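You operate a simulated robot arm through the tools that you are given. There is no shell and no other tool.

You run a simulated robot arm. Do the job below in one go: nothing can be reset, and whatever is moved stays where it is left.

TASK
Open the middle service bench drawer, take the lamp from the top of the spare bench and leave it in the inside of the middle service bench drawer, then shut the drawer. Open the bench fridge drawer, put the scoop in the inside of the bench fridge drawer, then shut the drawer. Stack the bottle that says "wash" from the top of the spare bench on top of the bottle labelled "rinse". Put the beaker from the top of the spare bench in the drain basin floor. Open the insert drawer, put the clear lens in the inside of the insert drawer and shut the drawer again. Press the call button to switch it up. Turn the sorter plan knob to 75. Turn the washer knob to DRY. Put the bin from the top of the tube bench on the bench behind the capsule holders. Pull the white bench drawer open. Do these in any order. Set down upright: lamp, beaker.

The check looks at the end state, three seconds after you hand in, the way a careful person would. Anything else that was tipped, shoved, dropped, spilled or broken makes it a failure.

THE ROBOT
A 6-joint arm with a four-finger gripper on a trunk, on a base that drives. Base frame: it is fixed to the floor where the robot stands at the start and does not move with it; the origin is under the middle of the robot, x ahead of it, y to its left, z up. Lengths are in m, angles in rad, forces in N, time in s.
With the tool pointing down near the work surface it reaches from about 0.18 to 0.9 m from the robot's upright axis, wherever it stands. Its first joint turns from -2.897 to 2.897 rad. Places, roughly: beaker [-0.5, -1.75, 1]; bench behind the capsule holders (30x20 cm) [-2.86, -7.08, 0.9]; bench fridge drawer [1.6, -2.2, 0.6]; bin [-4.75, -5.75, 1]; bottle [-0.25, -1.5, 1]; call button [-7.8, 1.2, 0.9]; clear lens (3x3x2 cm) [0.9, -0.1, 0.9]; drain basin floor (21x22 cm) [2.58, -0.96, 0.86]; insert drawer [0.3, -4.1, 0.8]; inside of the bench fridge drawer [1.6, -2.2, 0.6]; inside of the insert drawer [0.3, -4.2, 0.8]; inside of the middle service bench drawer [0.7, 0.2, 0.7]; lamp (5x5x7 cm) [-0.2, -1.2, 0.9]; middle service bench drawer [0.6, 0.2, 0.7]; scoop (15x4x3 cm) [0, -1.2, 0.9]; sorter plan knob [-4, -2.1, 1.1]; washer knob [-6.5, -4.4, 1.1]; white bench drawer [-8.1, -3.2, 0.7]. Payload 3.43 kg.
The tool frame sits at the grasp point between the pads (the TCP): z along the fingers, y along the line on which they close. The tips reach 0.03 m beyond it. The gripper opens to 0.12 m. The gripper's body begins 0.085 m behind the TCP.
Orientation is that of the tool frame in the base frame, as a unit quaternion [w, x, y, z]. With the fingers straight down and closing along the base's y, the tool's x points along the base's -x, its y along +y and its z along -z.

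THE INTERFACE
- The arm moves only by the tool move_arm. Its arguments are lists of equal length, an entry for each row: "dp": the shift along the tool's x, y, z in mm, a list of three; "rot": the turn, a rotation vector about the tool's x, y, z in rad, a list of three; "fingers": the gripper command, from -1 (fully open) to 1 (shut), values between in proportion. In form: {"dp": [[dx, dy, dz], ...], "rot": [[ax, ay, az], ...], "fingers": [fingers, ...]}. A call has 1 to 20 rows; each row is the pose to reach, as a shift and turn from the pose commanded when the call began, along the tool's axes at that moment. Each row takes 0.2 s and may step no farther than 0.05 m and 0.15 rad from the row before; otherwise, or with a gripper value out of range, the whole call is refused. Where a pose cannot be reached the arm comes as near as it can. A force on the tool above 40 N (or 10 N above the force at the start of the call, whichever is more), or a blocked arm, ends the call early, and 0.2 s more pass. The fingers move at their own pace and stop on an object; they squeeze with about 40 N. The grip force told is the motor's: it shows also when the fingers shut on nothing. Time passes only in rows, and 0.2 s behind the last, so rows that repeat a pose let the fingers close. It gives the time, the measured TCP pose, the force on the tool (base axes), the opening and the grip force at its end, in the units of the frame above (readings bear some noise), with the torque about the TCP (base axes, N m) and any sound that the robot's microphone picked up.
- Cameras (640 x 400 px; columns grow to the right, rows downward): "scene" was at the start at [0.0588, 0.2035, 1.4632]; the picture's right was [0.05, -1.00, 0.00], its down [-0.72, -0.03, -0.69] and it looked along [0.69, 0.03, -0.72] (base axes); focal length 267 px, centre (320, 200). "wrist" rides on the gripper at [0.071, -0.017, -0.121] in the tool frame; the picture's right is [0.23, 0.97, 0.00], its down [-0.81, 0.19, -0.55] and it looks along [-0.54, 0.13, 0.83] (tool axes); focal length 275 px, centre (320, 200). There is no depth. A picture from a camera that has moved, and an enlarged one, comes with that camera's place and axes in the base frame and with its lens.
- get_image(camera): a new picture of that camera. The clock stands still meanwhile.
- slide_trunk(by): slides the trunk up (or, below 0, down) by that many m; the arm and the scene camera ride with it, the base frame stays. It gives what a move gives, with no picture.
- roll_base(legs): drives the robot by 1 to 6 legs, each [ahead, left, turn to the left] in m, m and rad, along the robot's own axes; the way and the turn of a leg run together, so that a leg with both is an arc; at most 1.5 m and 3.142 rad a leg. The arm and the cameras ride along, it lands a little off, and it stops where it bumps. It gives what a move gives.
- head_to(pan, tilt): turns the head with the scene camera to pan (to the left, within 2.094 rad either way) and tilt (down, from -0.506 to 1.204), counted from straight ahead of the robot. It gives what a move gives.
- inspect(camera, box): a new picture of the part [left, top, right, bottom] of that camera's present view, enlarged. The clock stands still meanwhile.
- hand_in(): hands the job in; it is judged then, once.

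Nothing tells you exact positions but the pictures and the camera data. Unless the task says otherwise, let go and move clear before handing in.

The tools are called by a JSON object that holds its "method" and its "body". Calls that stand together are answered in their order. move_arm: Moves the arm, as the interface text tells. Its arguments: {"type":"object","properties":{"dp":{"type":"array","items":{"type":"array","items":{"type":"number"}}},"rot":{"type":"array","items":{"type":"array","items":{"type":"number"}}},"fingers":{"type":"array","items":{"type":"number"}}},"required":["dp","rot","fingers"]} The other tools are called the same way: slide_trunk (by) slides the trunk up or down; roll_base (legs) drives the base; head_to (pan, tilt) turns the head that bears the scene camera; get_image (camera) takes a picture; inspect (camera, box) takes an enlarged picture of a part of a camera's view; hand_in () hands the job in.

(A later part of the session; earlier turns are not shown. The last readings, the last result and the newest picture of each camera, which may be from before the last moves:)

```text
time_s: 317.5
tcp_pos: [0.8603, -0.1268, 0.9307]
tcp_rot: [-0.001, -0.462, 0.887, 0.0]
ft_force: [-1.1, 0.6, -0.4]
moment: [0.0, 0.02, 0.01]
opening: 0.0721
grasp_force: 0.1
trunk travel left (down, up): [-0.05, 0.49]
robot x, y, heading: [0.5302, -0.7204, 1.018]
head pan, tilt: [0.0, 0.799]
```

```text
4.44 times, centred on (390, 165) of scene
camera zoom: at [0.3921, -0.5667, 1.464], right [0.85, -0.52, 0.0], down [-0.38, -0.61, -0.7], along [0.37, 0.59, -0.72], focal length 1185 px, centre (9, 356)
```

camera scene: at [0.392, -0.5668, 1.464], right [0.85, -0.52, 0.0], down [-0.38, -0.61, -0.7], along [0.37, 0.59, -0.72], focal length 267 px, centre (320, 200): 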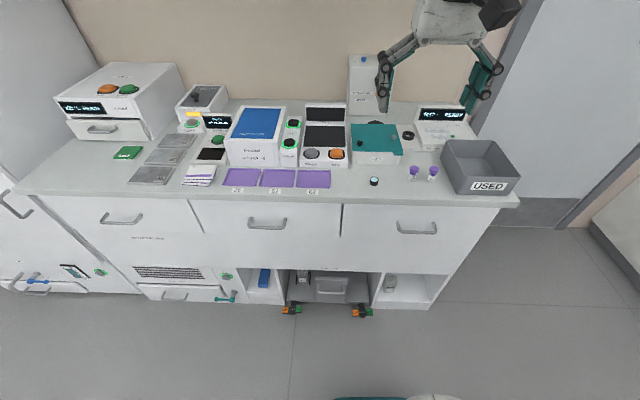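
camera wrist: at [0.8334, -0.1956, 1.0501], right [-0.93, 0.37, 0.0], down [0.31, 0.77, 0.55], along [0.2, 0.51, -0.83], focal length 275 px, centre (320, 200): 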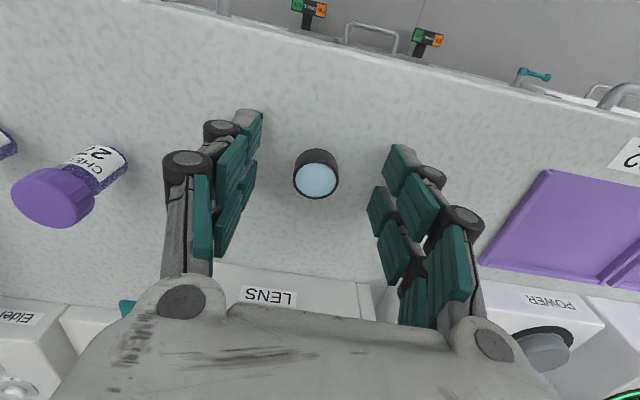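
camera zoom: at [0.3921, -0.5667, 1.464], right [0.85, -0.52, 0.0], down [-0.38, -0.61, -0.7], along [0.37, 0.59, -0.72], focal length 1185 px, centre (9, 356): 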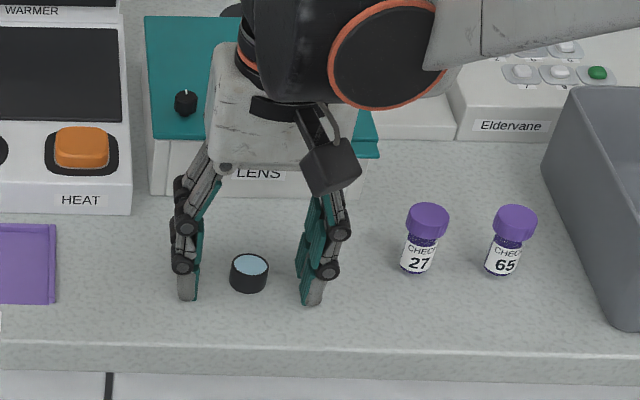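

{"method": "move_arm", "body": {"dp": [[0, 0, 4], [0, 0, 4], [0, 0, 4], [0, 0, 4], [0, 0, 4]], "rot": [[0, 0, 0], [0, 0, 0], [0, 0, 0], [0, 0, 0], [0, 0, 0]], "fingers": [-0.2, 0.2, 0.6, 1, 1]}}

{"method": "get_image", "body": {"camera": "wrist"}}

```text
time_s: 318.3
tcp_pos: [0.8592, -0.128, 0.9293]
tcp_rot: [-0.001, -0.462, 0.887, 0.0]
ft_force: [-1.6, -1.3, 25.8]
moment: [-0.03, 0.1, 0.01]
opening: 0.0243
grasp_force: 45.5
trunk travel left (down, up): [-0.05, 0.49]
robot x, y, heading: [0.5312, -0.7243, 1.019]
head pan, tilt: [0.0, 0.799]
stopped in row 3: the force on the tool passed its limit at 43 N (the readings are from after the stop); the commanded pose is now the measured one
```

```text
taken
camera wrist: at [0.832, -0.197, 1.0492], right [-0.93, 0.37, 0.0], down [0.31, 0.77, 0.55], along [0.2, 0.51, -0.83], focal length 275 px, centre (320, 200)
```

wrist: 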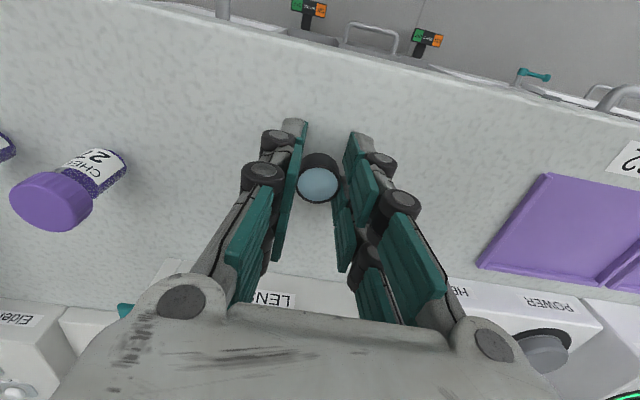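

{"method": "move_arm", "body": {"dp": [[0, 0, -2], [0, 0, -3], [0, 0, -3]], "rot": [[0, 0, 0], [0, 0, 0], [0, 0, 0]], "fingers": [1, 1, 1]}}

{"method": "move_arm", "body": {"dp": [[0, 0, -30], [0, 0, -60]], "rot": [[0, 0, 0], [0, 0, 0]], "fingers": [1, 1]}}

{"method": "get_image", "body": {"camera": "wrist"}}

```text
time_s: 319.1
tcp_pos: [0.8589, -0.1273, 0.9307]
tcp_rot: [-0.001, -0.461, 0.887, -0.001]
ft_force: [0.7, -0.5, 0.9]
moment: [-0.01, -0.01, 0.0]
opening: 0.0237
grasp_force: 39.8
trunk travel left (down, up): [-0.05, 0.49]
robot x, y, heading: [0.533, -0.7206, 1.017]
head pan, tilt: [0.0, 0.799]
```

```text
time_s: 319.7
tcp_pos: [0.8592, -0.126, 0.9907]
tcp_rot: [-0.001, -0.461, 0.887, 0.0]
ft_force: [-0.5, 0.4, 0.2]
moment: [-0.04, 0.03, 0.02]
opening: 0.0235
grasp_force: 40.1
trunk travel left (down, up): [-0.05, 0.49]
robot x, y, heading: [0.5329, -0.721, 1.018]
head pan, tilt: [0.0, 0.799]
```

```text
taken
camera wrist: at [0.8323, -0.1949, 1.1091], right [-0.93, 0.37, 0.0], down [0.31, 0.77, 0.55], along [0.2, 0.51, -0.83], focal length 275 px, centre (320, 200)
```

wrist: 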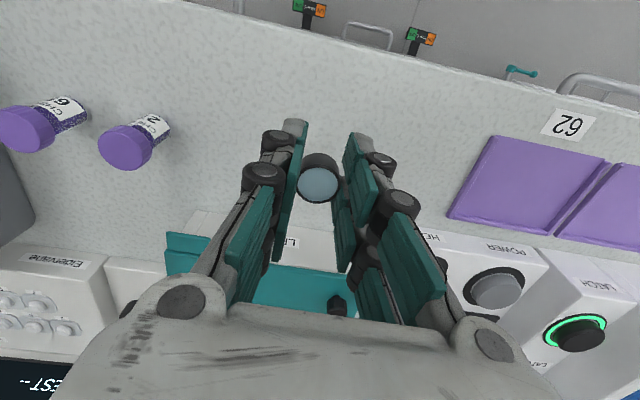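

Lens held. I lift, retract, and drive to the insert drawer down the corridor.

{"method": "move_arm", "body": {"dp": [[0, 0, -45], [0, 0, -90], [0, 0, -135], [0, 0, -180], [0, 0, -225], [0, 0, -270], [45, 0, -280], [90, 0, -280], [135, 0, -280], [180, 0, -280], [210, 0, -280]], "rot": [[0, 0, 0], [0, 0, 0], [0, 0, 0], [0, 0, 0], [0, 0, 0], [0, 0, 0], [0, 0, 0], [0, 0, 0], [0, 0, 0], [0, 0, 0], [0, 0, 0]], "fingers": [1, 1, 1, 1, 1, 1, 1, 1, 1, 1, 1]}}

{"method": "roll_base", "body": {"legs": [[0, 0, -1.6], [0.84, 0, 0], [0, 0, -1.571]]}}

{"method": "head_to", "body": {"pan": 0.0, "tilt": 0.4}}

{"method": "get_image", "body": {"camera": "scene"}}

```text
time_s: 322.1
tcp_pos: [0.7379, -0.2983, 1.2712]
tcp_rot: [-0.001, -0.462, 0.887, -0.001]
ft_force: [0.5, -0.2, -1.1]
moment: [0.0, -0.01, -0.01]
opening: 0.0235
grasp_force: 39.8
trunk travel left (down, up): [-0.05, 0.49]
robot x, y, heading: [0.5337, -0.7207, 1.019]
head pan, tilt: [0.0, 0.799]
```

```text
time_s: 334.4
tcp_pos: [1.0161, -1.6143, 1.2698]
tcp_rot: [0.0, 0.895, 0.446, 0.001]
ft_force: [-0.6, 0.0, -0.5]
moment: [-0.02, -0.01, 0.01]
opening: 0.0235
grasp_force: 39.8
trunk travel left (down, up): [-0.05, 0.49]
robot x, y, heading: [1.2364, -1.1996, -2.158]
head pan, tilt: [0.0, 0.799]
```

```text
time_s: 335.2
tcp_pos: [1.017, -1.615, 1.2702]
tcp_rot: [0.0, 0.895, 0.447, 0.001]
ft_force: [0.7, -0.5, 0.2]
moment: [0.01, 0.02, 0.02]
opening: 0.0234
grasp_force: 39.9
trunk travel left (down, up): [-0.05, 0.49]
robot x, y, heading: [1.2373, -1.1971, -2.155]
head pan, tilt: [0.0, 0.4]
```

```text
taken
camera scene: at [1.3622, -1.3676, 1.4991], right [-0.83, 0.55, 0.0], down [0.22, 0.32, -0.92], along [-0.51, -0.77, -0.39], focal length 267 px, centre (320, 200)
```

scene: 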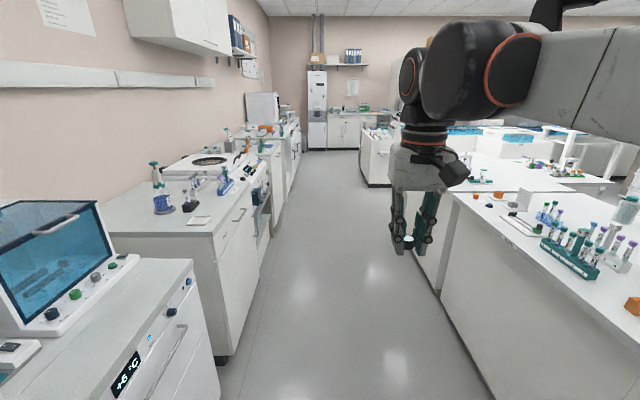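

{"method": "roll_base", "body": {"legs": [[1.4, 0, 0], [0.8, 0, 0]]}}

{"method": "head_to", "body": {"pan": 0.9, "tilt": 0.5}}

{"method": "get_image", "body": {"camera": "scene"}}

{"method": "head_to", "body": {"pan": 0.3, "tilt": 0.5}}

{"method": "get_image", "body": {"camera": "scene"}}

```text
time_s: 346.1
tcp_pos: [-0.2069, -3.4303, 1.2692]
tcp_rot: [-0.001, 0.894, 0.447, 0.001]
ft_force: [0.8, -0.3, 0.4]
moment: [0.02, 0.01, 0.02]
opening: 0.0239
grasp_force: 40.4
trunk travel left (down, up): [-0.05, 0.49]
robot x, y, heading: [0.0114, -3.0111, -2.155]
head pan, tilt: [0.0, 0.4]
```

```text
time_s: 347.2
tcp_pos: [-0.2086, -3.4317, 1.2688]
tcp_rot: [-0.001, 0.895, 0.447, 0.001]
ft_force: [0.2, -0.2, -0.1]
moment: [0.01, -0.02, 0.02]
opening: 0.0236
grasp_force: 39.8
trunk travel left (down, up): [-0.05, 0.49]
robot x, y, heading: [0.0131, -3.0122, -2.152]
head pan, tilt: [0.901, 0.499]
```

```text
taken
camera scene: at [0.217, -3.193, 1.49], right [-0.95, -0.31, 0.0], down [-0.15, 0.46, -0.88], along [0.27, -0.83, -0.48], focal length 267 px, centre (320, 200)
```

scene: 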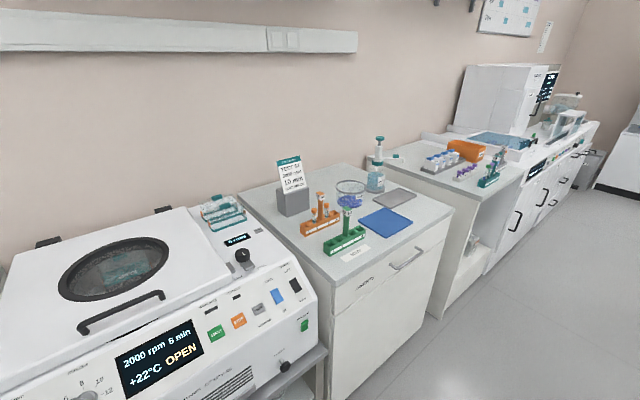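

```text
time_s: 348.2
tcp_pos: [-0.2082, -3.4316, 1.2691]
tcp_rot: [-0.001, 0.894, 0.447, 0.001]
ft_force: [0.2, -0.5, 0.4]
moment: [-0.01, 0.02, -0.03]
opening: 0.0236
grasp_force: 40.1
trunk travel left (down, up): [-0.05, 0.49]
robot x, y, heading: [0.013, -3.0127, -2.153]
head pan, tilt: [0.3, 0.499]
```

```text
taken
camera scene: at [0.1634, -3.1938, 1.49], right [-0.96, 0.28, 0.0], down [0.13, 0.46, -0.88], along [-0.25, -0.84, -0.48], focal length 267 px, centre (320, 200)
```

scene: 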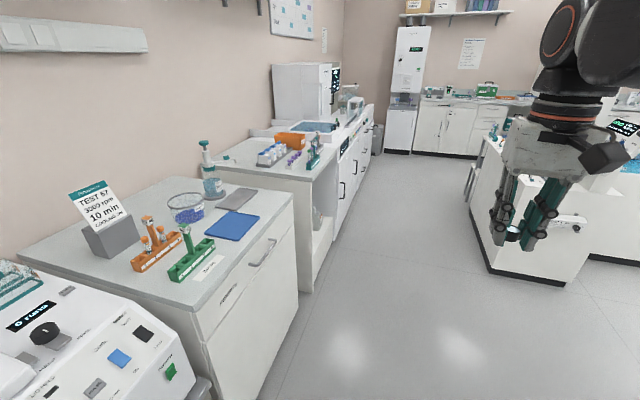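

{"method": "roll_base", "body": {"legs": [[0.9, 0.1, 0], [0, 0, 1.573]]}}

{"method": "head_to", "body": {"pan": 0.0, "tilt": 0.8}}

{"method": "get_image", "body": {"camera": "scene"}}

{"method": "get_image", "body": {"camera": "wrist"}}

```text
time_s: 356.9
tcp_pos: [0.0064, -4.0437, 1.2708]
tcp_rot: [-0.001, 0.321, 0.947, 0.0]
ft_force: [0.7, 0.2, -0.3]
moment: [0.03, -0.01, 0.01]
opening: 0.0238
grasp_force: 40.0
trunk travel left (down, up): [-0.05, 0.49]
robot x, y, heading: [-0.4124, -3.8185, -0.591]
head pan, tilt: [0.3, 0.499]
```

```text
time_s: 357.7
tcp_pos: [0.0067, -4.0439, 1.271]
tcp_rot: [0.0, 0.321, 0.947, 0.0]
ft_force: [0.6, -0.5, -0.4]
moment: [0.0, 0.0, -0.02]
opening: 0.0238
grasp_force: 40.5
trunk travel left (down, up): [-0.05, 0.49]
robot x, y, heading: [-0.408, -3.8195, -0.593]
head pan, tilt: [0.0, 0.799]
```

```text
taken
camera scene: at [-0.2492, -3.6884, 1.4641], right [-0.56, -0.83, 0.0], down [-0.59, 0.4, -0.7], along [0.58, -0.39, -0.72], focal length 267 px, centre (320, 200)
```

scene: 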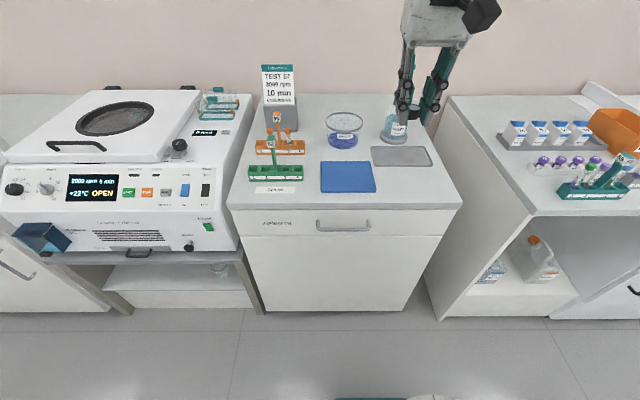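

```text
taken
camera wrist: at [-0.0607, -4.0152, 1.39], right [0.41, 0.91, 0.0], down [0.76, -0.34, 0.55], along [0.5, -0.23, -0.83], focal length 275 px, centre (320, 200)
```

wrist: 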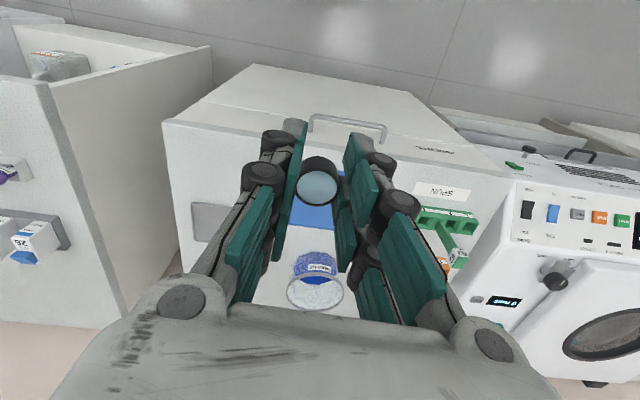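

I see the "inserts" drawer handle at about s 2.33, n −3.30, z 0.82. First I set the lens down temporarily on the clear front-right corner of this cabinet's top.

{"method": "move_arm", "body": {"dp": [[-34, -16, 0], [-68, -32, 0], [-102, -48, 0], [-136, -64, 0], [-170, -80, 0], [-204, -95, 0], [-204, -95, 45], [-204, -95, 90], [-204, -95, 135], [-204, -95, 180], [-204, -95, 225], [-204, -95, 270], [-204, -95, 300]], "rot": [[0, 0, 0], [0, 0, 0], [0, 0, 0], [0, 0, 0], [0, 0, 0], [0, 0, 0], [0, 0, 0], [0, 0, 0], [0, 0, 0], [0, 0, 0], [0, 0, 0], [0, 0, 0], [0, 0, 0]], "fingers": [1, 1, 1, 1, 1, 1, 1, 1, 1, 1, 1, 1, 1]}}

{"method": "get_image", "body": {"camera": "wrist"}}

{"method": "get_image", "body": {"camera": "scene"}}

```text
time_s: 360.5
tcp_pos: [0.1113, -4.2437, 0.9707]
tcp_rot: [-0.001, 0.321, 0.947, 0.001]
ft_force: [-0.1, 0.9, -0.9]
moment: [-0.01, -0.02, 0.01]
opening: 0.024
grasp_force: 40.5
trunk travel left (down, up): [-0.05, 0.49]
robot x, y, heading: [-0.4086, -3.8213, -0.595]
head pan, tilt: [0.0, 0.799]
```

```text
taken
camera wrist: at [0.0443, -4.2155, 1.0902], right [0.41, 0.91, 0.0], down [0.76, -0.34, 0.55], along [0.5, -0.23, -0.83], focal length 275 px, centre (320, 200)
```

wrist: 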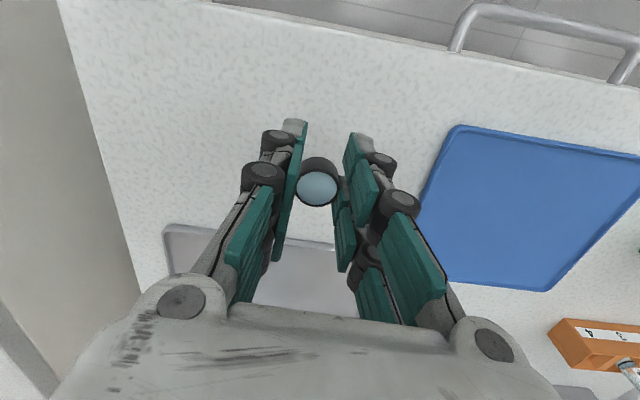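

```text
taken
camera scene: at [-0.2491, -3.6885, 1.464], right [-0.56, -0.83, 0.0], down [-0.59, 0.4, -0.7], along [0.58, -0.39, -0.72], focal length 267 px, centre (320, 200)
```

scene: 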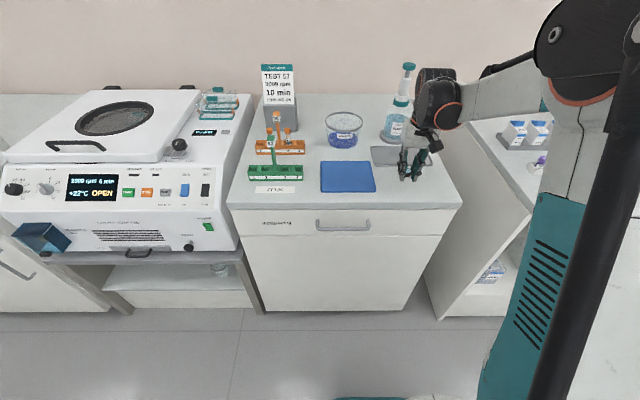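

{"method": "move_arm", "body": {"dp": [[0, 0, 15], [0, 0, 28], [0, 0, 31], [0, 0, 34], [0, 0, 37], [0, 0, 39]], "rot": [[0, 0, 0], [0, 0, 0], [0, 0, 0], [0, 0, 0], [0, 0, 0], [0, 0, 0]], "fingers": [1, 1, 1, 1, 1, 1]}}

```text
time_s: 361.9
tcp_pos: [0.1112, -4.243, 0.9319]
tcp_rot: [-0.001, 0.321, 0.947, 0.0]
ft_force: [-0.7, -0.4, -0.4]
moment: [0.01, 0.01, 0.01]
opening: 0.0238
grasp_force: 39.8
trunk travel left (down, up): [-0.05, 0.49]
robot x, y, heading: [-0.41, -3.8224, -0.594]
head pan, tilt: [0.0, 0.799]
```

{"method": "move_arm", "body": {"dp": [[0, 0, 2], [0, 0, 4], [0, 0, 6], [0, 0, 8]], "rot": [[0, 0, 0], [0, 0, 0], [0, 0, 0], [0, 0, 0]], "fingers": [1, 1, 1, 1]}}

{"method": "inspect", "body": {"camera": "scene", "box": [360, 120, 460, 210]}}

```text
time_s: 362.6
tcp_pos: [0.1099, -4.2423, 0.9297]
tcp_rot: [0.001, 0.321, 0.947, 0.0]
ft_force: [-1.0, 1.2, 22.2]
moment: [0.22, 0.12, -0.02]
opening: 0.0238
grasp_force: 39.7
trunk travel left (down, up): [-0.05, 0.49]
robot x, y, heading: [-0.4107, -3.8229, -0.589]
head pan, tilt: [0.0, 0.799]
stopped in row 3: the force on the tool passed its limit at 47 N (the readings are from after the stop); the commanded pose is now the measured one
```

```text
4.44 times, centred on (410, 165) of scene
camera zoom: at [-0.2505, -3.6873, 1.4642], right [-0.56, -0.83, 0.0], down [-0.59, 0.4, -0.7], along [0.58, -0.39, -0.72], focal length 1185 px, centre (-80, 356)
```

zoom: 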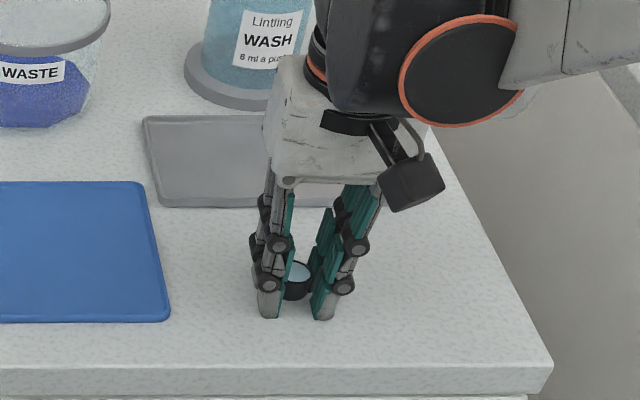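

{"method": "move_arm", "body": {"dp": [[0, 0, -1.5], [0, 0, -2], [0, 0, -2], [0, 0, -2], [0, 0, -40], [0, 0, -85], [0, 0, -130], [0, 0, -175], [0, 0, -220], [0, 0, -265], [0, 0, -310], [0, 0, -345], [45, 20, -345], [90, 40, -345], [135, 60, -345], [180, 90, -345]], "rot": [[0, 0, 0], [0, 0, 0], [0, 0, 0], [0, 0, 0], [0, 0, 0], [0, 0, 0], [0, 0, 0], [0, 0, 0], [0, 0, 0], [0, 0, 0], [0, 0, 0], [0, 0, 0], [0, 0, 0], [0, 0, 0], [0, 0, 0], [0, 0, 0]], "fingers": [1, 0.4, 0.1, 0, -0.1, -0.1, -0.1, -0.1, -0.1, -0.1, -0.1, -0.1, -0.5, -1, -1, -1]}}

{"method": "inspect", "body": {"camera": "scene", "box": [220, 120, 480, 260]}}

```text
refused: row 16 steps farther than a row can; nothing moved
```

```text
2.46 times, centred on (350, 190) of scene
camera zoom: at [-0.2505, -3.6873, 1.4642], right [-0.56, -0.83, 0.0], down [-0.59, 0.4, -0.7], along [0.58, -0.39, -0.72], focal length 656 px, centre (246, 225)
```

zoom: 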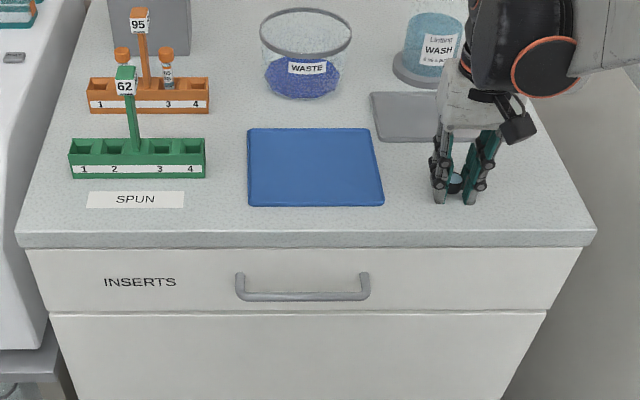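

{"method": "move_arm", "body": {"dp": [[0, 0, -1.5], [0, 0, -2], [0, 0, -2], [0, 0, -2], [0, 0, -40], [0, 0, -85], [0, 0, -130], [0, 0, -175], [0, 0, -220], [0, 0, -265], [0, 0, -310], [0, 0, -345], [45, 20, -345], [90, 40, -345], [130, 60, -345], [170, 85, -345]], "rot": [[0, 0, 0], [0, 0, 0], [0, 0, 0], [0, 0, 0], [0, 0, 0], [0, 0, 0], [0, 0, 0], [0, 0, 0], [0, 0, 0], [0, 0, 0], [0, 0, 0], [0, 0, 0], [0, 0, 0], [0, 0, 0], [0, 0, 0], [0, 0, 0]], "fingers": [1, 0.4, 0.1, 0, -0.1, -0.1, -0.1, -0.1, -0.1, -0.1, -0.1, -0.1, -0.5, -1, -1, -1]}}

{"method": "inspect", "body": {"camera": "scene", "box": [220, 120, 480, 260]}}

{"method": "get_image", "body": {"camera": "wrist"}}

```text
time_s: 366.0
tcp_pos: [0.0248, -4.0694, 1.2723]
tcp_rot: [0.001, 0.321, 0.947, 0.0]
ft_force: [0.0, 0.0, -0.2]
moment: [0.01, -0.02, 0.02]
opening: 0.12
grasp_force: 0.1
trunk travel left (down, up): [-0.05, 0.49]
robot x, y, heading: [-0.4072, -3.8227, -0.597]
head pan, tilt: [0.0, 0.799]
```

```text
2.46 times, centred on (350, 190) of scene
camera zoom: at [-0.2493, -3.6885, 1.4641], right [-0.56, -0.83, 0.0], down [-0.59, 0.4, -0.7], along [0.58, -0.39, -0.72], focal length 656 px, centre (246, 225)
```

zoom: 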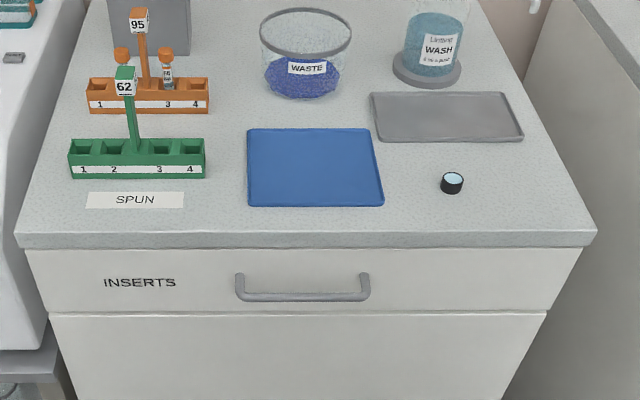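

```text
taken
camera wrist: at [-0.0423, -4.0403, 1.3921], right [0.41, 0.91, 0.0], down [0.76, -0.34, 0.55], along [0.51, -0.23, -0.83], focal length 275 px, centre (320, 200)
```

wrist: 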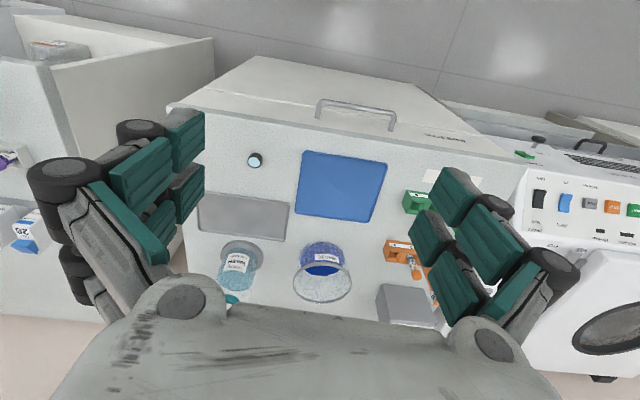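

The lens stands safely on the cabinet top. I back off and bring the tool horizontal toward the INSERTS handle.

{"method": "roll_base", "body": {"legs": [[-0.38, 0, 0.015]]}}

{"method": "move_arm", "body": {"dp": [[-21, 6, 30], [-43, 12, 60], [-64, 18, 90], [-85, 24, 120], [-107, 30, 150], [-128, 36, 180], [-149, 42, 210], [-171, 48, 240], [-192, 54, 270], [-213, 60, 300], [-235, 66, 330], [-256, 72, 360], [-277, 78, 390], [-299, 84, 420], [-320, 90, 450]], "rot": [[-0.0806, -0.0806, 0.0806], [-0.1612, -0.1612, 0.1612], [-0.2418, -0.2418, 0.2418], [-0.3225, -0.3225, 0.3225], [-0.4031, -0.4031, 0.4031], [-0.4837, -0.4837, 0.4837], [-0.5643, -0.5643, 0.5643], [-0.6449, -0.6449, 0.6449], [-0.7255, -0.7255, 0.7255], [-0.8061, -0.8061, 0.8061], [-0.8867, -0.8867, 0.8867], [-0.9674, -0.9674, 0.9674], [-1.048, -1.048, 1.048], [-1.1286, -1.1286, 1.1286], [-1.2092, -1.2092, 1.2092]], "fingers": [-1, -1, -1, -1, -1, -0.3, -0.3, -0.3, -0.3, -0.3, -0.3, -0.3, -0.3, -0.3, -0.3]}}

{"method": "get_image", "body": {"camera": "wrist"}}

{"method": "get_image", "body": {"camera": "scene"}}

```text
time_s: 368.4
tcp_pos: [-0.2936, -3.8544, 1.2726]
tcp_rot: [0.001, 0.322, 0.947, -0.001]
ft_force: [-0.1, -0.7, -0.6]
moment: [-0.02, -0.02, 0.02]
opening: 0.1199
grasp_force: 0.1
trunk travel left (down, up): [-0.05, 0.49]
robot x, y, heading: [-0.7321, -3.6036, -0.597]
head pan, tilt: [0.0, 0.799]
```

```text
time_s: 371.6
tcp_pos: [0.025, -3.9849, 0.8287]
tcp_rot: [0.624, 0.642, 0.324, 0.306]
ft_force: [-1.2, -0.1, 1.1]
moment: [0.05, 0.07, 0.05]
opening: 0.078
grasp_force: 0.1
out of reach, approached as far as the arm can: row 13, 14, 15
trunk travel left (down, up): [-0.05, 0.49]
robot x, y, heading: [-0.73, -3.6008, -0.596]
head pan, tilt: [0.0, 0.799]
```

```text
taken
camera wrist: at [-0.03, -3.8561, 0.8138], right [0.17, 0.17, 0.97], down [-0.92, -0.32, 0.22], along [0.34, -0.93, 0.1], focal length 275 px, centre (320, 200)
```

wrist: 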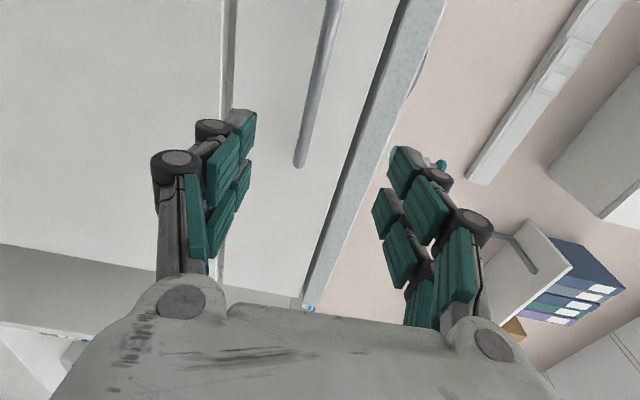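

```text
taken
camera scene: at [-0.5689, -3.4729, 1.4642], right [-0.56, -0.83, 0.0], down [-0.59, 0.4, -0.7], along [0.58, -0.39, -0.72], focal length 267 px, centre (320, 200)
```

scene: 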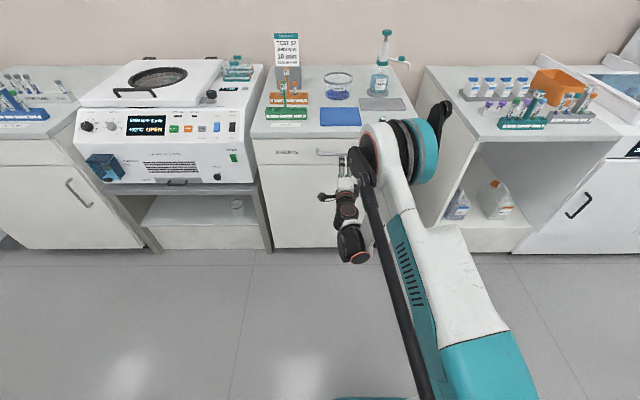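

{"method": "move_arm", "body": {"dp": [[10, -6, 10], [20, -13, 20], [20, -13, 20]], "rot": [[-0.017, 0.034, 0.006], [-0.034, 0.068, 0.011], [-0.034, 0.068, 0.011]], "fingers": [-0.3, -0.3, -0.3]}}

{"method": "get_image", "body": {"camera": "wrist"}}

```text
time_s: 372.4
tcp_pos: [0.0565, -3.9789, 0.8063]
tcp_rot: [0.598, 0.63, 0.36, 0.34]
ft_force: [-0.8, 1.0, -0.4]
moment: [-0.01, 0.02, -0.01]
opening: 0.0779
grasp_force: 0.0
out of reach, approached as far as the arm can: row 1, 2, 3
trunk travel left (down, up): [-0.05, 0.49]
robot x, y, heading: [-0.7297, -3.6051, -0.599]
head pan, tilt: [0.0, 0.799]
```

```text
taken
camera wrist: at [-0.0127, -3.8569, 0.7951], right [0.16, 0.17, 0.97], down [-0.88, -0.42, 0.22], along [0.45, -0.89, 0.08], focal length 275 px, centre (320, 200)
```

wrist: 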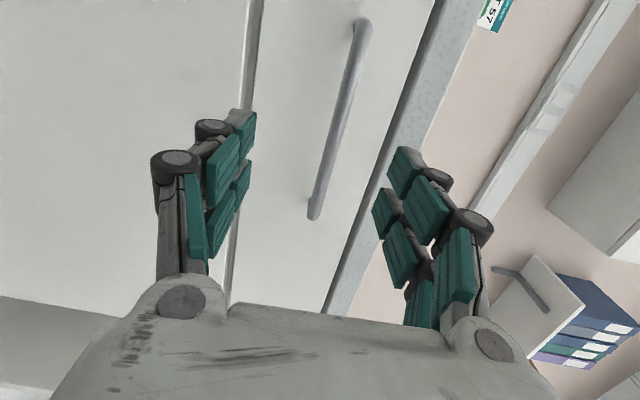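

{"method": "slide_trunk", "body": {"by": 0.007}}

{"method": "roll_base", "body": {"legs": [[0.091, 0, 0]]}}

{"method": "get_image", "body": {"camera": "wrist"}}

```text
time_s: 373.0
tcp_pos: [0.0559, -3.9798, 0.8145]
tcp_rot: [0.598, 0.63, 0.361, 0.341]
ft_force: [-0.5, 0.2, 0.4]
moment: [-0.03, 0.0, 0.02]
opening: 0.0781
grasp_force: 0.0
trunk travel left (down, up): [-0.057, 0.483]
robot x, y, heading: [-0.7292, -3.6027, -0.593]
head pan, tilt: [0.0, 0.799]
```

```text
time_s: 374.1
tcp_pos: [0.1292, -4.0307, 0.8136]
tcp_rot: [0.599, 0.63, 0.359, 0.341]
ft_force: [-0.2, 0.9, 0.6]
moment: [0.03, 0.03, 0.0]
opening: 0.0782
grasp_force: 0.0
trunk travel left (down, up): [-0.057, 0.483]
robot x, y, heading: [-0.651, -3.6512, -0.595]
head pan, tilt: [0.0, 0.799]
```

```text
taken
camera wrist: at [0.0621, -3.9081, 0.8025], right [0.16, 0.17, 0.97], down [-0.88, -0.42, 0.22], along [0.45, -0.89, 0.09], focal length 275 px, centre (320, 200)
```

wrist: 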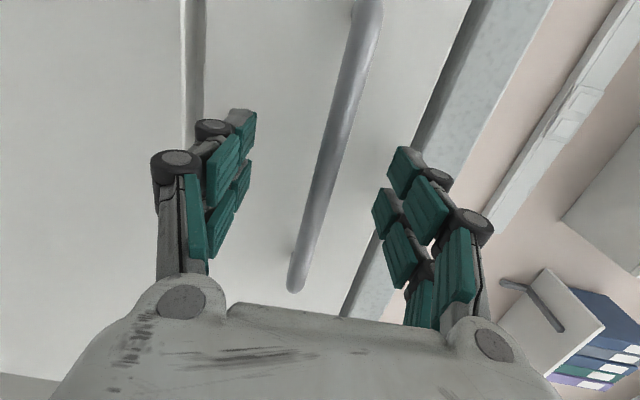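

{"method": "move_arm", "body": {"dp": [[0, 0, 0], [0, 0, 0], [0, 0, 0], [0, 0, 0]], "rot": [[0, 0, 0], [0, 0, 0], [0, 0, 0], [0, 0, 0]], "fingers": [0.3, 0.7, 1, 1]}}

{"method": "roll_base", "body": {"legs": [[-0.1, 0, 0]]}}

{"method": "get_image", "body": {"camera": "scene"}}

```text
time_s: 375.1
tcp_pos: [0.1296, -4.0306, 0.8139]
tcp_rot: [0.599, 0.628, 0.36, 0.342]
ft_force: [2.7, -2.1, 14.8]
moment: [0.6, -0.45, 0.1]
opening: 0.0108
grasp_force: 43.9
trunk travel left (down, up): [-0.057, 0.483]
robot x, y, heading: [-0.6521, -3.6563, -0.592]
head pan, tilt: [0.0, 0.799]
```

```text
time_s: 376.2
tcp_pos: [0.0465, -3.9738, 0.8143]
tcp_rot: [0.599, 0.629, 0.359, 0.341]
ft_force: [-2.2, -5.4, 16.3]
moment: [0.5, -0.36, -0.57]
opening: 0.0108
grasp_force: 44.2
trunk travel left (down, up): [-0.057, 0.483]
robot x, y, heading: [-0.7371, -3.5963, -0.597]
head pan, tilt: [0.0, 0.799]
```

```text
taken
camera scene: at [-0.5776, -3.4673, 1.4713], right [-0.56, -0.83, 0.0], down [-0.59, 0.4, -0.7], along [0.58, -0.39, -0.72], focal length 267 px, centre (320, 200)
```

scene: 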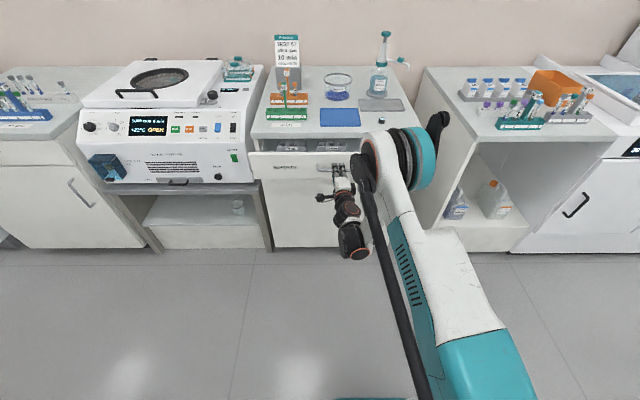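

{"method": "roll_base", "body": {"legs": [[-0.08, 0, 0]]}}

{"method": "move_arm", "body": {"dp": [[0, 0, 0], [0, 0, 0], [0, 0, 0]], "rot": [[0, 0, 0], [0, 0, 0], [0, 0, 0]], "fingers": [0.3, 0, -0.3]}}

{"method": "head_to", "body": {"pan": 2.0, "tilt": 0.7}}

{"method": "get_image", "body": {"camera": "scene"}}

```text
time_s: 377.3
tcp_pos: [-0.0194, -3.9295, 0.8148]
tcp_rot: [0.599, 0.629, 0.359, 0.34]
ft_force: [2.7, 0.2, 16.2]
moment: [0.54, -0.41, -0.19]
opening: 0.0106
grasp_force: 44.0
trunk travel left (down, up): [-0.057, 0.483]
robot x, y, heading: [-0.8042, -3.5548, -0.592]
head pan, tilt: [0.0, 0.799]
```

```text
time_s: 378.1
tcp_pos: [-0.0193, -3.9305, 0.816]
tcp_rot: [0.599, 0.63, 0.359, 0.34]
ft_force: [-0.2, 0.4, 0.5]
moment: [-0.04, -0.05, 0.0]
opening: 0.0779
grasp_force: 0.1
trunk travel left (down, up): [-0.057, 0.483]
robot x, y, heading: [-0.8035, -3.5541, -0.594]
head pan, tilt: [0.0, 0.799]
```

```text
time_s: 380.0
tcp_pos: [-0.018, -3.9301, 0.8149]
tcp_rot: [0.599, 0.63, 0.359, 0.34]
ft_force: [-0.8, -0.7, 0.2]
moment: [-0.03, 0.01, -0.05]
opening: 0.0779
grasp_force: 0.2
trunk travel left (down, up): [-0.057, 0.483]
robot x, y, heading: [-0.8044, -3.5584, -0.597]
head pan, tilt: [2.0, 0.7]
```

```text
taken
camera scene: at [-0.6939, -3.2941, 1.4793], right [0.99, -0.17, 0.0], down [-0.11, -0.64, -0.76], along [0.13, 0.75, -0.64], focal length 267 px, centre (320, 200)
```

scene: 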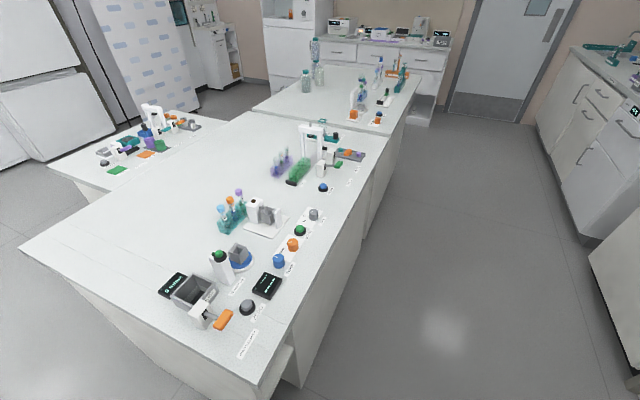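

{"method": "roll_base", "body": {"legs": [[-0.1, 0, 0]]}}

{"method": "move_arm", "body": {"dp": [[0, 33, -10], [0, 66, -20], [0, 100, -40], [0, 133, -55], [0, 166, -70], [0, 200, -90], [0, 233, -110], [0, 266, -130], [0, 300, -150], [0, 333, -170], [0, 366, -190], [0, 400, -210], [0, 430, -230], [0, 450, -250], [0, 460, -270]], "rot": [[0.0806, 0.0806, -0.0806], [0.1612, 0.1612, -0.1612], [0.2418, 0.2418, -0.2418], [0.3225, 0.3225, -0.3225], [0.4031, 0.4031, -0.4031], [0.4837, 0.4837, -0.4837], [0.5643, 0.5643, -0.5643], [0.6449, 0.6449, -0.6449], [0.7255, 0.7255, -0.7255], [0.8061, 0.8061, -0.8061], [0.8867, 0.8867, -0.8867], [0.9674, 0.9674, -0.9674], [1.048, 1.048, -1.048], [1.1286, 1.1286, -1.1286], [1.2092, 1.2092, -1.2092]], "fingers": [-0.3, -0.3, -0.3, -0.3, -0.3, -0.3, -0.3, -0.3, -0.3, -0.5, -1, -1, -1, -1, -1]}}

{"method": "roll_base", "body": {"legs": [[0.4, 0, 0.012]]}}

{"method": "head_to", "body": {"pan": 0.0, "tilt": 0.8}}

{"method": "get_image", "body": {"camera": "scene"}}

{"method": "get_image", "body": {"camera": "wrist"}}

```text
time_s: 381.1
tcp_pos: [-0.1011, -3.8744, 0.8138]
tcp_rot: [0.599, 0.63, 0.36, 0.34]
ft_force: [0.3, 0.3, -0.5]
moment: [0.0, -0.01, -0.01]
opening: 0.0782
grasp_force: 0.1
trunk travel left (down, up): [-0.057, 0.483]
robot x, y, heading: [-0.8819, -3.4995, -0.599]
head pan, tilt: [2.0, 0.7]
```

```text
time_s: 384.3
tcp_pos: [-0.3121, -3.748, 1.2868]
tcp_rot: [-0.026, 0.263, 0.964, 0.006]
ft_force: [-0.3, 0.4, 0.5]
moment: [0.01, -0.06, 0.02]
opening: 0.12
grasp_force: 0.0
out of reach, approached as far as the arm can: row 1
trunk travel left (down, up): [-0.057, 0.483]
robot x, y, heading: [-0.8822, -3.5003, -0.592]
head pan, tilt: [2.0, 0.7]
```

```text
time_s: 386.8
tcp_pos: [0.0184, -3.9601, 1.2868]
tcp_rot: [-0.025, 0.259, 0.965, 0.006]
ft_force: [0.3, 0.9, 0.1]
moment: [-0.01, 0.02, 0.03]
opening: 0.1198
grasp_force: 0.2
trunk travel left (down, up): [-0.057, 0.483]
robot x, y, heading: [-0.5572, -3.716, -0.584]
head pan, tilt: [2.0, 0.7]
```

```text
time_s: 388.7
tcp_pos: [0.0186, -3.9606, 1.2867]
tcp_rot: [-0.026, 0.259, 0.965, 0.006]
ft_force: [0.7, 0.1, -0.2]
moment: [-0.01, 0.01, -0.01]
opening: 0.12
grasp_force: 0.1
trunk travel left (down, up): [-0.057, 0.483]
robot x, y, heading: [-0.5584, -3.7167, -0.586]
head pan, tilt: [0.0, 0.799]
```

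```text
taken
camera scene: at [-0.3978, -3.585, 1.471], right [-0.55, -0.83, 0.0], down [-0.6, 0.4, -0.7], along [0.58, -0.38, -0.72], focal length 267 px, centre (320, 200)
```

scene: 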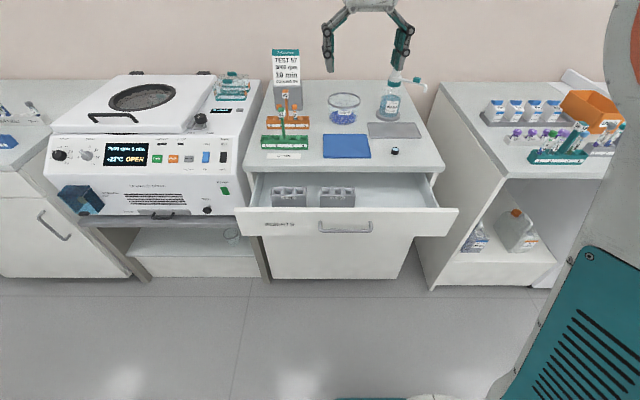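

```text
taken
camera wrist: at [-0.0463, -3.9435, 1.4097], right [0.29, 0.96, 0.01], down [0.82, -0.25, 0.51], along [0.49, -0.14, -0.86], focal length 275 px, centre (320, 200)
```

wrist: 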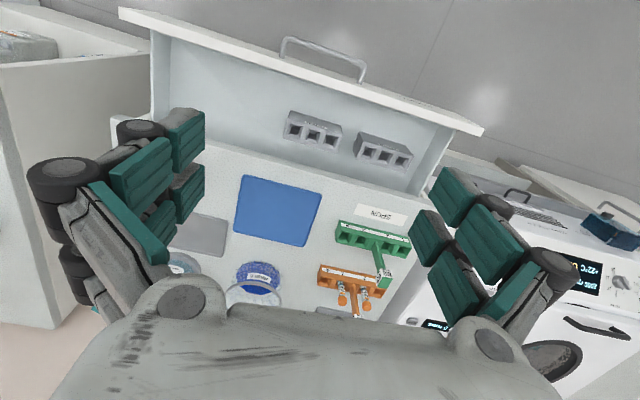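

{"method": "roll_base", "body": {"legs": [[0.15, 0, 0]]}}

{"method": "move_arm", "body": {"dp": [[-14, -38, 0], [-28, -76, 0], [-42, -114, 0], [-56, -152, 0], [-70, -190, 0], [-70, -190, 45], [-70, -190, 90], [-70, -190, 135], [-70, -190, 180]], "rot": [[0, -0.0265, 0.027], [0, -0.053, 0.054], [0, -0.053, 0.054], [0, -0.053, 0.054], [0, -0.053, 0.054], [0, -0.053, 0.054], [0, -0.053, 0.054], [0, -0.053, 0.054], [0, -0.053, 0.054]], "fingers": [-1, -1, -1, -1, -0.2, -0.2, -0.2, -0.2, -0.2]}}

{"method": "get_image", "body": {"camera": "wrist"}}

```text
time_s: 390.1
tcp_pos: [0.1446, -4.0431, 1.286]
tcp_rot: [-0.026, 0.258, 0.966, 0.005]
ft_force: [-0.3, 0.9, 0.1]
moment: [0.02, 0.03, 0.0]
opening: 0.1198
grasp_force: 0.0
trunk travel left (down, up): [-0.057, 0.483]
robot x, y, heading: [-0.4326, -3.8041, -0.585]
head pan, tilt: [0.0, 0.799]
```

```text
time_s: 392.1
tcp_pos: [0.1023, -4.2388, 1.1021]
tcp_rot: [0.0, 0.285, 0.959, -0.003]
ft_force: [-0.1, -0.6, 0.4]
moment: [0.01, 0.02, 0.02]
opening: 0.0718
grasp_force: 0.0
trunk travel left (down, up): [-0.057, 0.483]
robot x, y, heading: [-0.434, -3.8017, -0.582]
head pan, tilt: [0.0, 0.799]
```

```text
taken
camera wrist: at [0.034, -4.2145, 1.2221], right [0.34, 0.94, 0.0], down [0.79, -0.28, 0.55], along [0.52, -0.19, -0.83], focal length 275 px, centre (320, 200)
```

wrist: 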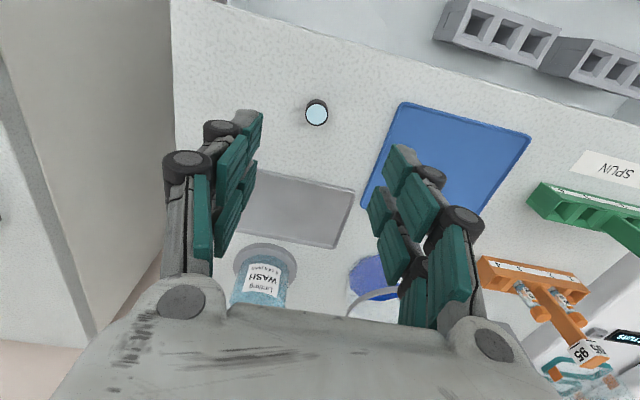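

{"method": "move_arm", "body": {"dp": [[-15, 1, 45], [-15, 1, 90], [-15, 1, 130], [-15, 1, 160], [-15, 1, 169]], "rot": [[0, 0, 0], [0, 0, 0], [0, 0, 0], [0, 0, 0], [0, 0, 0]], "fingers": [-0.2, -0.2, -0.2, -0.2, -0.2]}}

{"method": "get_image", "body": {"camera": "wrist"}}

```text
time_s: 393.3
tcp_pos: [0.1156, -4.2462, 0.9337]
tcp_rot: [-0.001, 0.283, 0.959, -0.001]
ft_force: [0.8, -0.4, -0.4]
moment: [0.03, 0.0, -0.03]
opening: 0.0717
grasp_force: 0.1
trunk travel left (down, up): [-0.057, 0.483]
robot x, y, heading: [-0.4314, -3.8027, -0.579]
head pan, tilt: [0.0, 0.799]
```

```text
taken
camera wrist: at [0.0464, -4.2225, 1.0531], right [0.34, 0.94, 0.0], down [0.79, -0.28, 0.55], along [0.52, -0.19, -0.83], focal length 275 px, centre (320, 200)
```

wrist: 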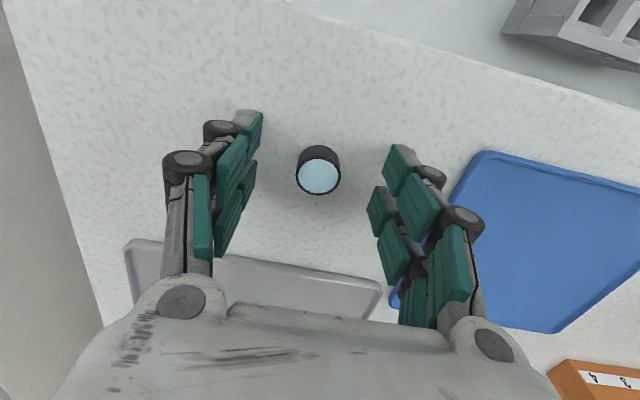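

{"method": "move_arm", "body": {"dp": [[2, 0, 1], [2, 0, 1], [2, 0, 1], [2, 0, 1], [2, 0, 1]], "rot": [[0, 0, 0], [0, 0, 0], [0, 0, 0], [0, 0, 0], [0, 0, 0]], "fingers": [0.2, 0.6, 1, 1, 1]}}

{"method": "move_arm", "body": {"dp": [[0, 0, -30], [0, 0, -70], [0, 0, -110], [0, 0, -150]], "rot": [[0, 0, 0], [0, 0, 0], [0, 0, 0], [0, 0, 0]], "fingers": [1, 1, 1, 1]}}

{"method": "get_image", "body": {"camera": "wrist"}}

{"method": "get_image", "body": {"camera": "scene"}}

```text
time_s: 394.5
tcp_pos: [0.1138, -4.2447, 0.9327]
tcp_rot: [0.0, 0.284, 0.959, -0.002]
ft_force: [-0.4, -0.4, 0.1]
moment: [0.02, -0.04, 0.0]
opening: 0.0239
grasp_force: 39.5
trunk travel left (down, up): [-0.057, 0.483]
robot x, y, heading: [-0.4325, -3.8032, -0.58]
head pan, tilt: [0.0, 0.799]
```

```text
time_s: 395.5
tcp_pos: [0.1126, -4.2453, 1.0831]
tcp_rot: [-0.001, 0.284, 0.959, -0.001]
ft_force: [1.4, 0.5, -0.7]
moment: [0.03, 0.05, 0.02]
opening: 0.0239
grasp_force: 40.2
trunk travel left (down, up): [-0.057, 0.483]
robot x, y, heading: [-0.432, -3.7989, -0.578]
head pan, tilt: [0.0, 0.799]
```

```text
taken
camera wrist: at [0.0437, -4.22, 1.2035], right [0.34, 0.94, 0.0], down [0.79, -0.28, 0.55], along [0.52, -0.19, -0.83], focal length 275 px, centre (320, 200)
```

wrist: 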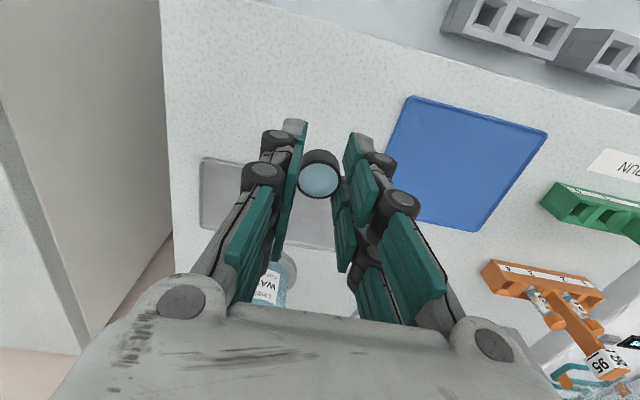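

```text
taken
camera scene: at [-0.2722, -3.6681, 1.471], right [-0.55, -0.83, 0.0], down [-0.6, 0.4, -0.7], along [0.58, -0.38, -0.72], focal length 267 px, centre (320, 200)
```

scene: 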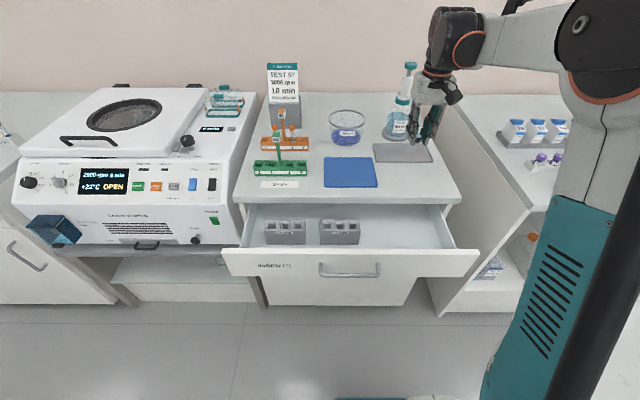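

{"method": "move_arm", "body": {"dp": [[40, 5, 0], [80, 10, 0], [120, 15, 0], [155, 22, 0], [155, 22, 45], [155, 22, 90], [155, 22, 135], [155, 22, 180]], "rot": [[0, 0, 0], [0, 0, 0], [0, 0, 0], [0, 0, 0], [0, 0, 0], [0, 0, 0], [0, 0, 0], [0, 0, 0]], "fingers": [1, 1, 1, 1, 1, 1, 1, 1]}}

{"method": "get_image", "body": {"camera": "wrist"}}

{"method": "inspect", "body": {"camera": "scene", "box": [300, 130, 500, 290]}}

```text
time_s: 397.3
tcp_pos: [-0.0058, -4.1394, 0.9044]
tcp_rot: [0.001, 0.284, 0.959, -0.002]
ft_force: [-0.2, 0.6, -0.2]
moment: [-0.01, -0.03, -0.03]
opening: 0.0235
grasp_force: 40.5
trunk travel left (down, up): [-0.057, 0.483]
robot x, y, heading: [-0.4343, -3.8009, -0.585]
head pan, tilt: [0.0, 0.799]
```

```text
taken
camera wrist: at [-0.0768, -4.1162, 1.0238], right [0.34, 0.94, 0.0], down [0.79, -0.28, 0.55], along [0.52, -0.19, -0.83], focal length 275 px, centre (320, 200)
```

wrist: 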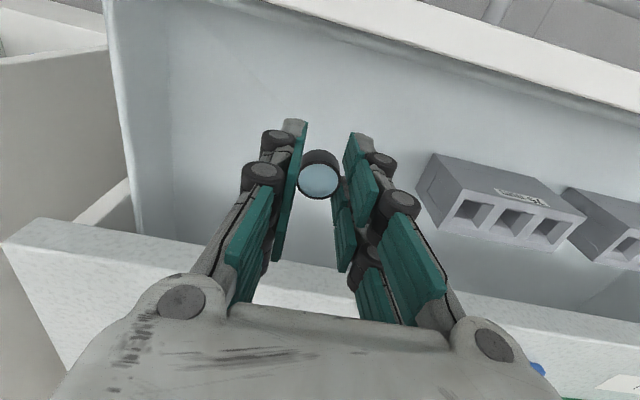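

```text
2.50 times, centred on (400, 210) of scene
camera zoom: at [-0.2723, -3.668, 1.471], right [-0.55, -0.83, 0.0], down [-0.6, 0.4, -0.7], along [0.58, -0.38, -0.72], focal length 666 px, centre (120, 175)
```

zoom: 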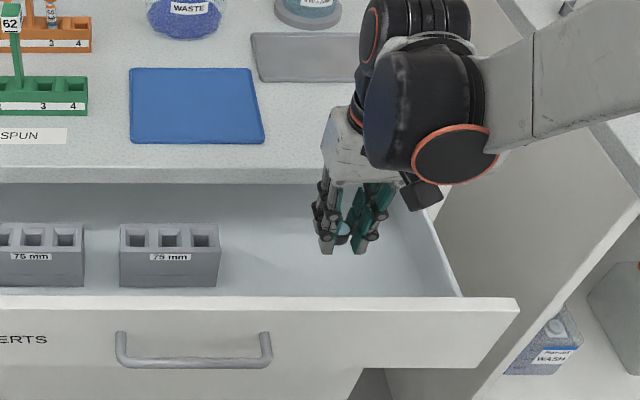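

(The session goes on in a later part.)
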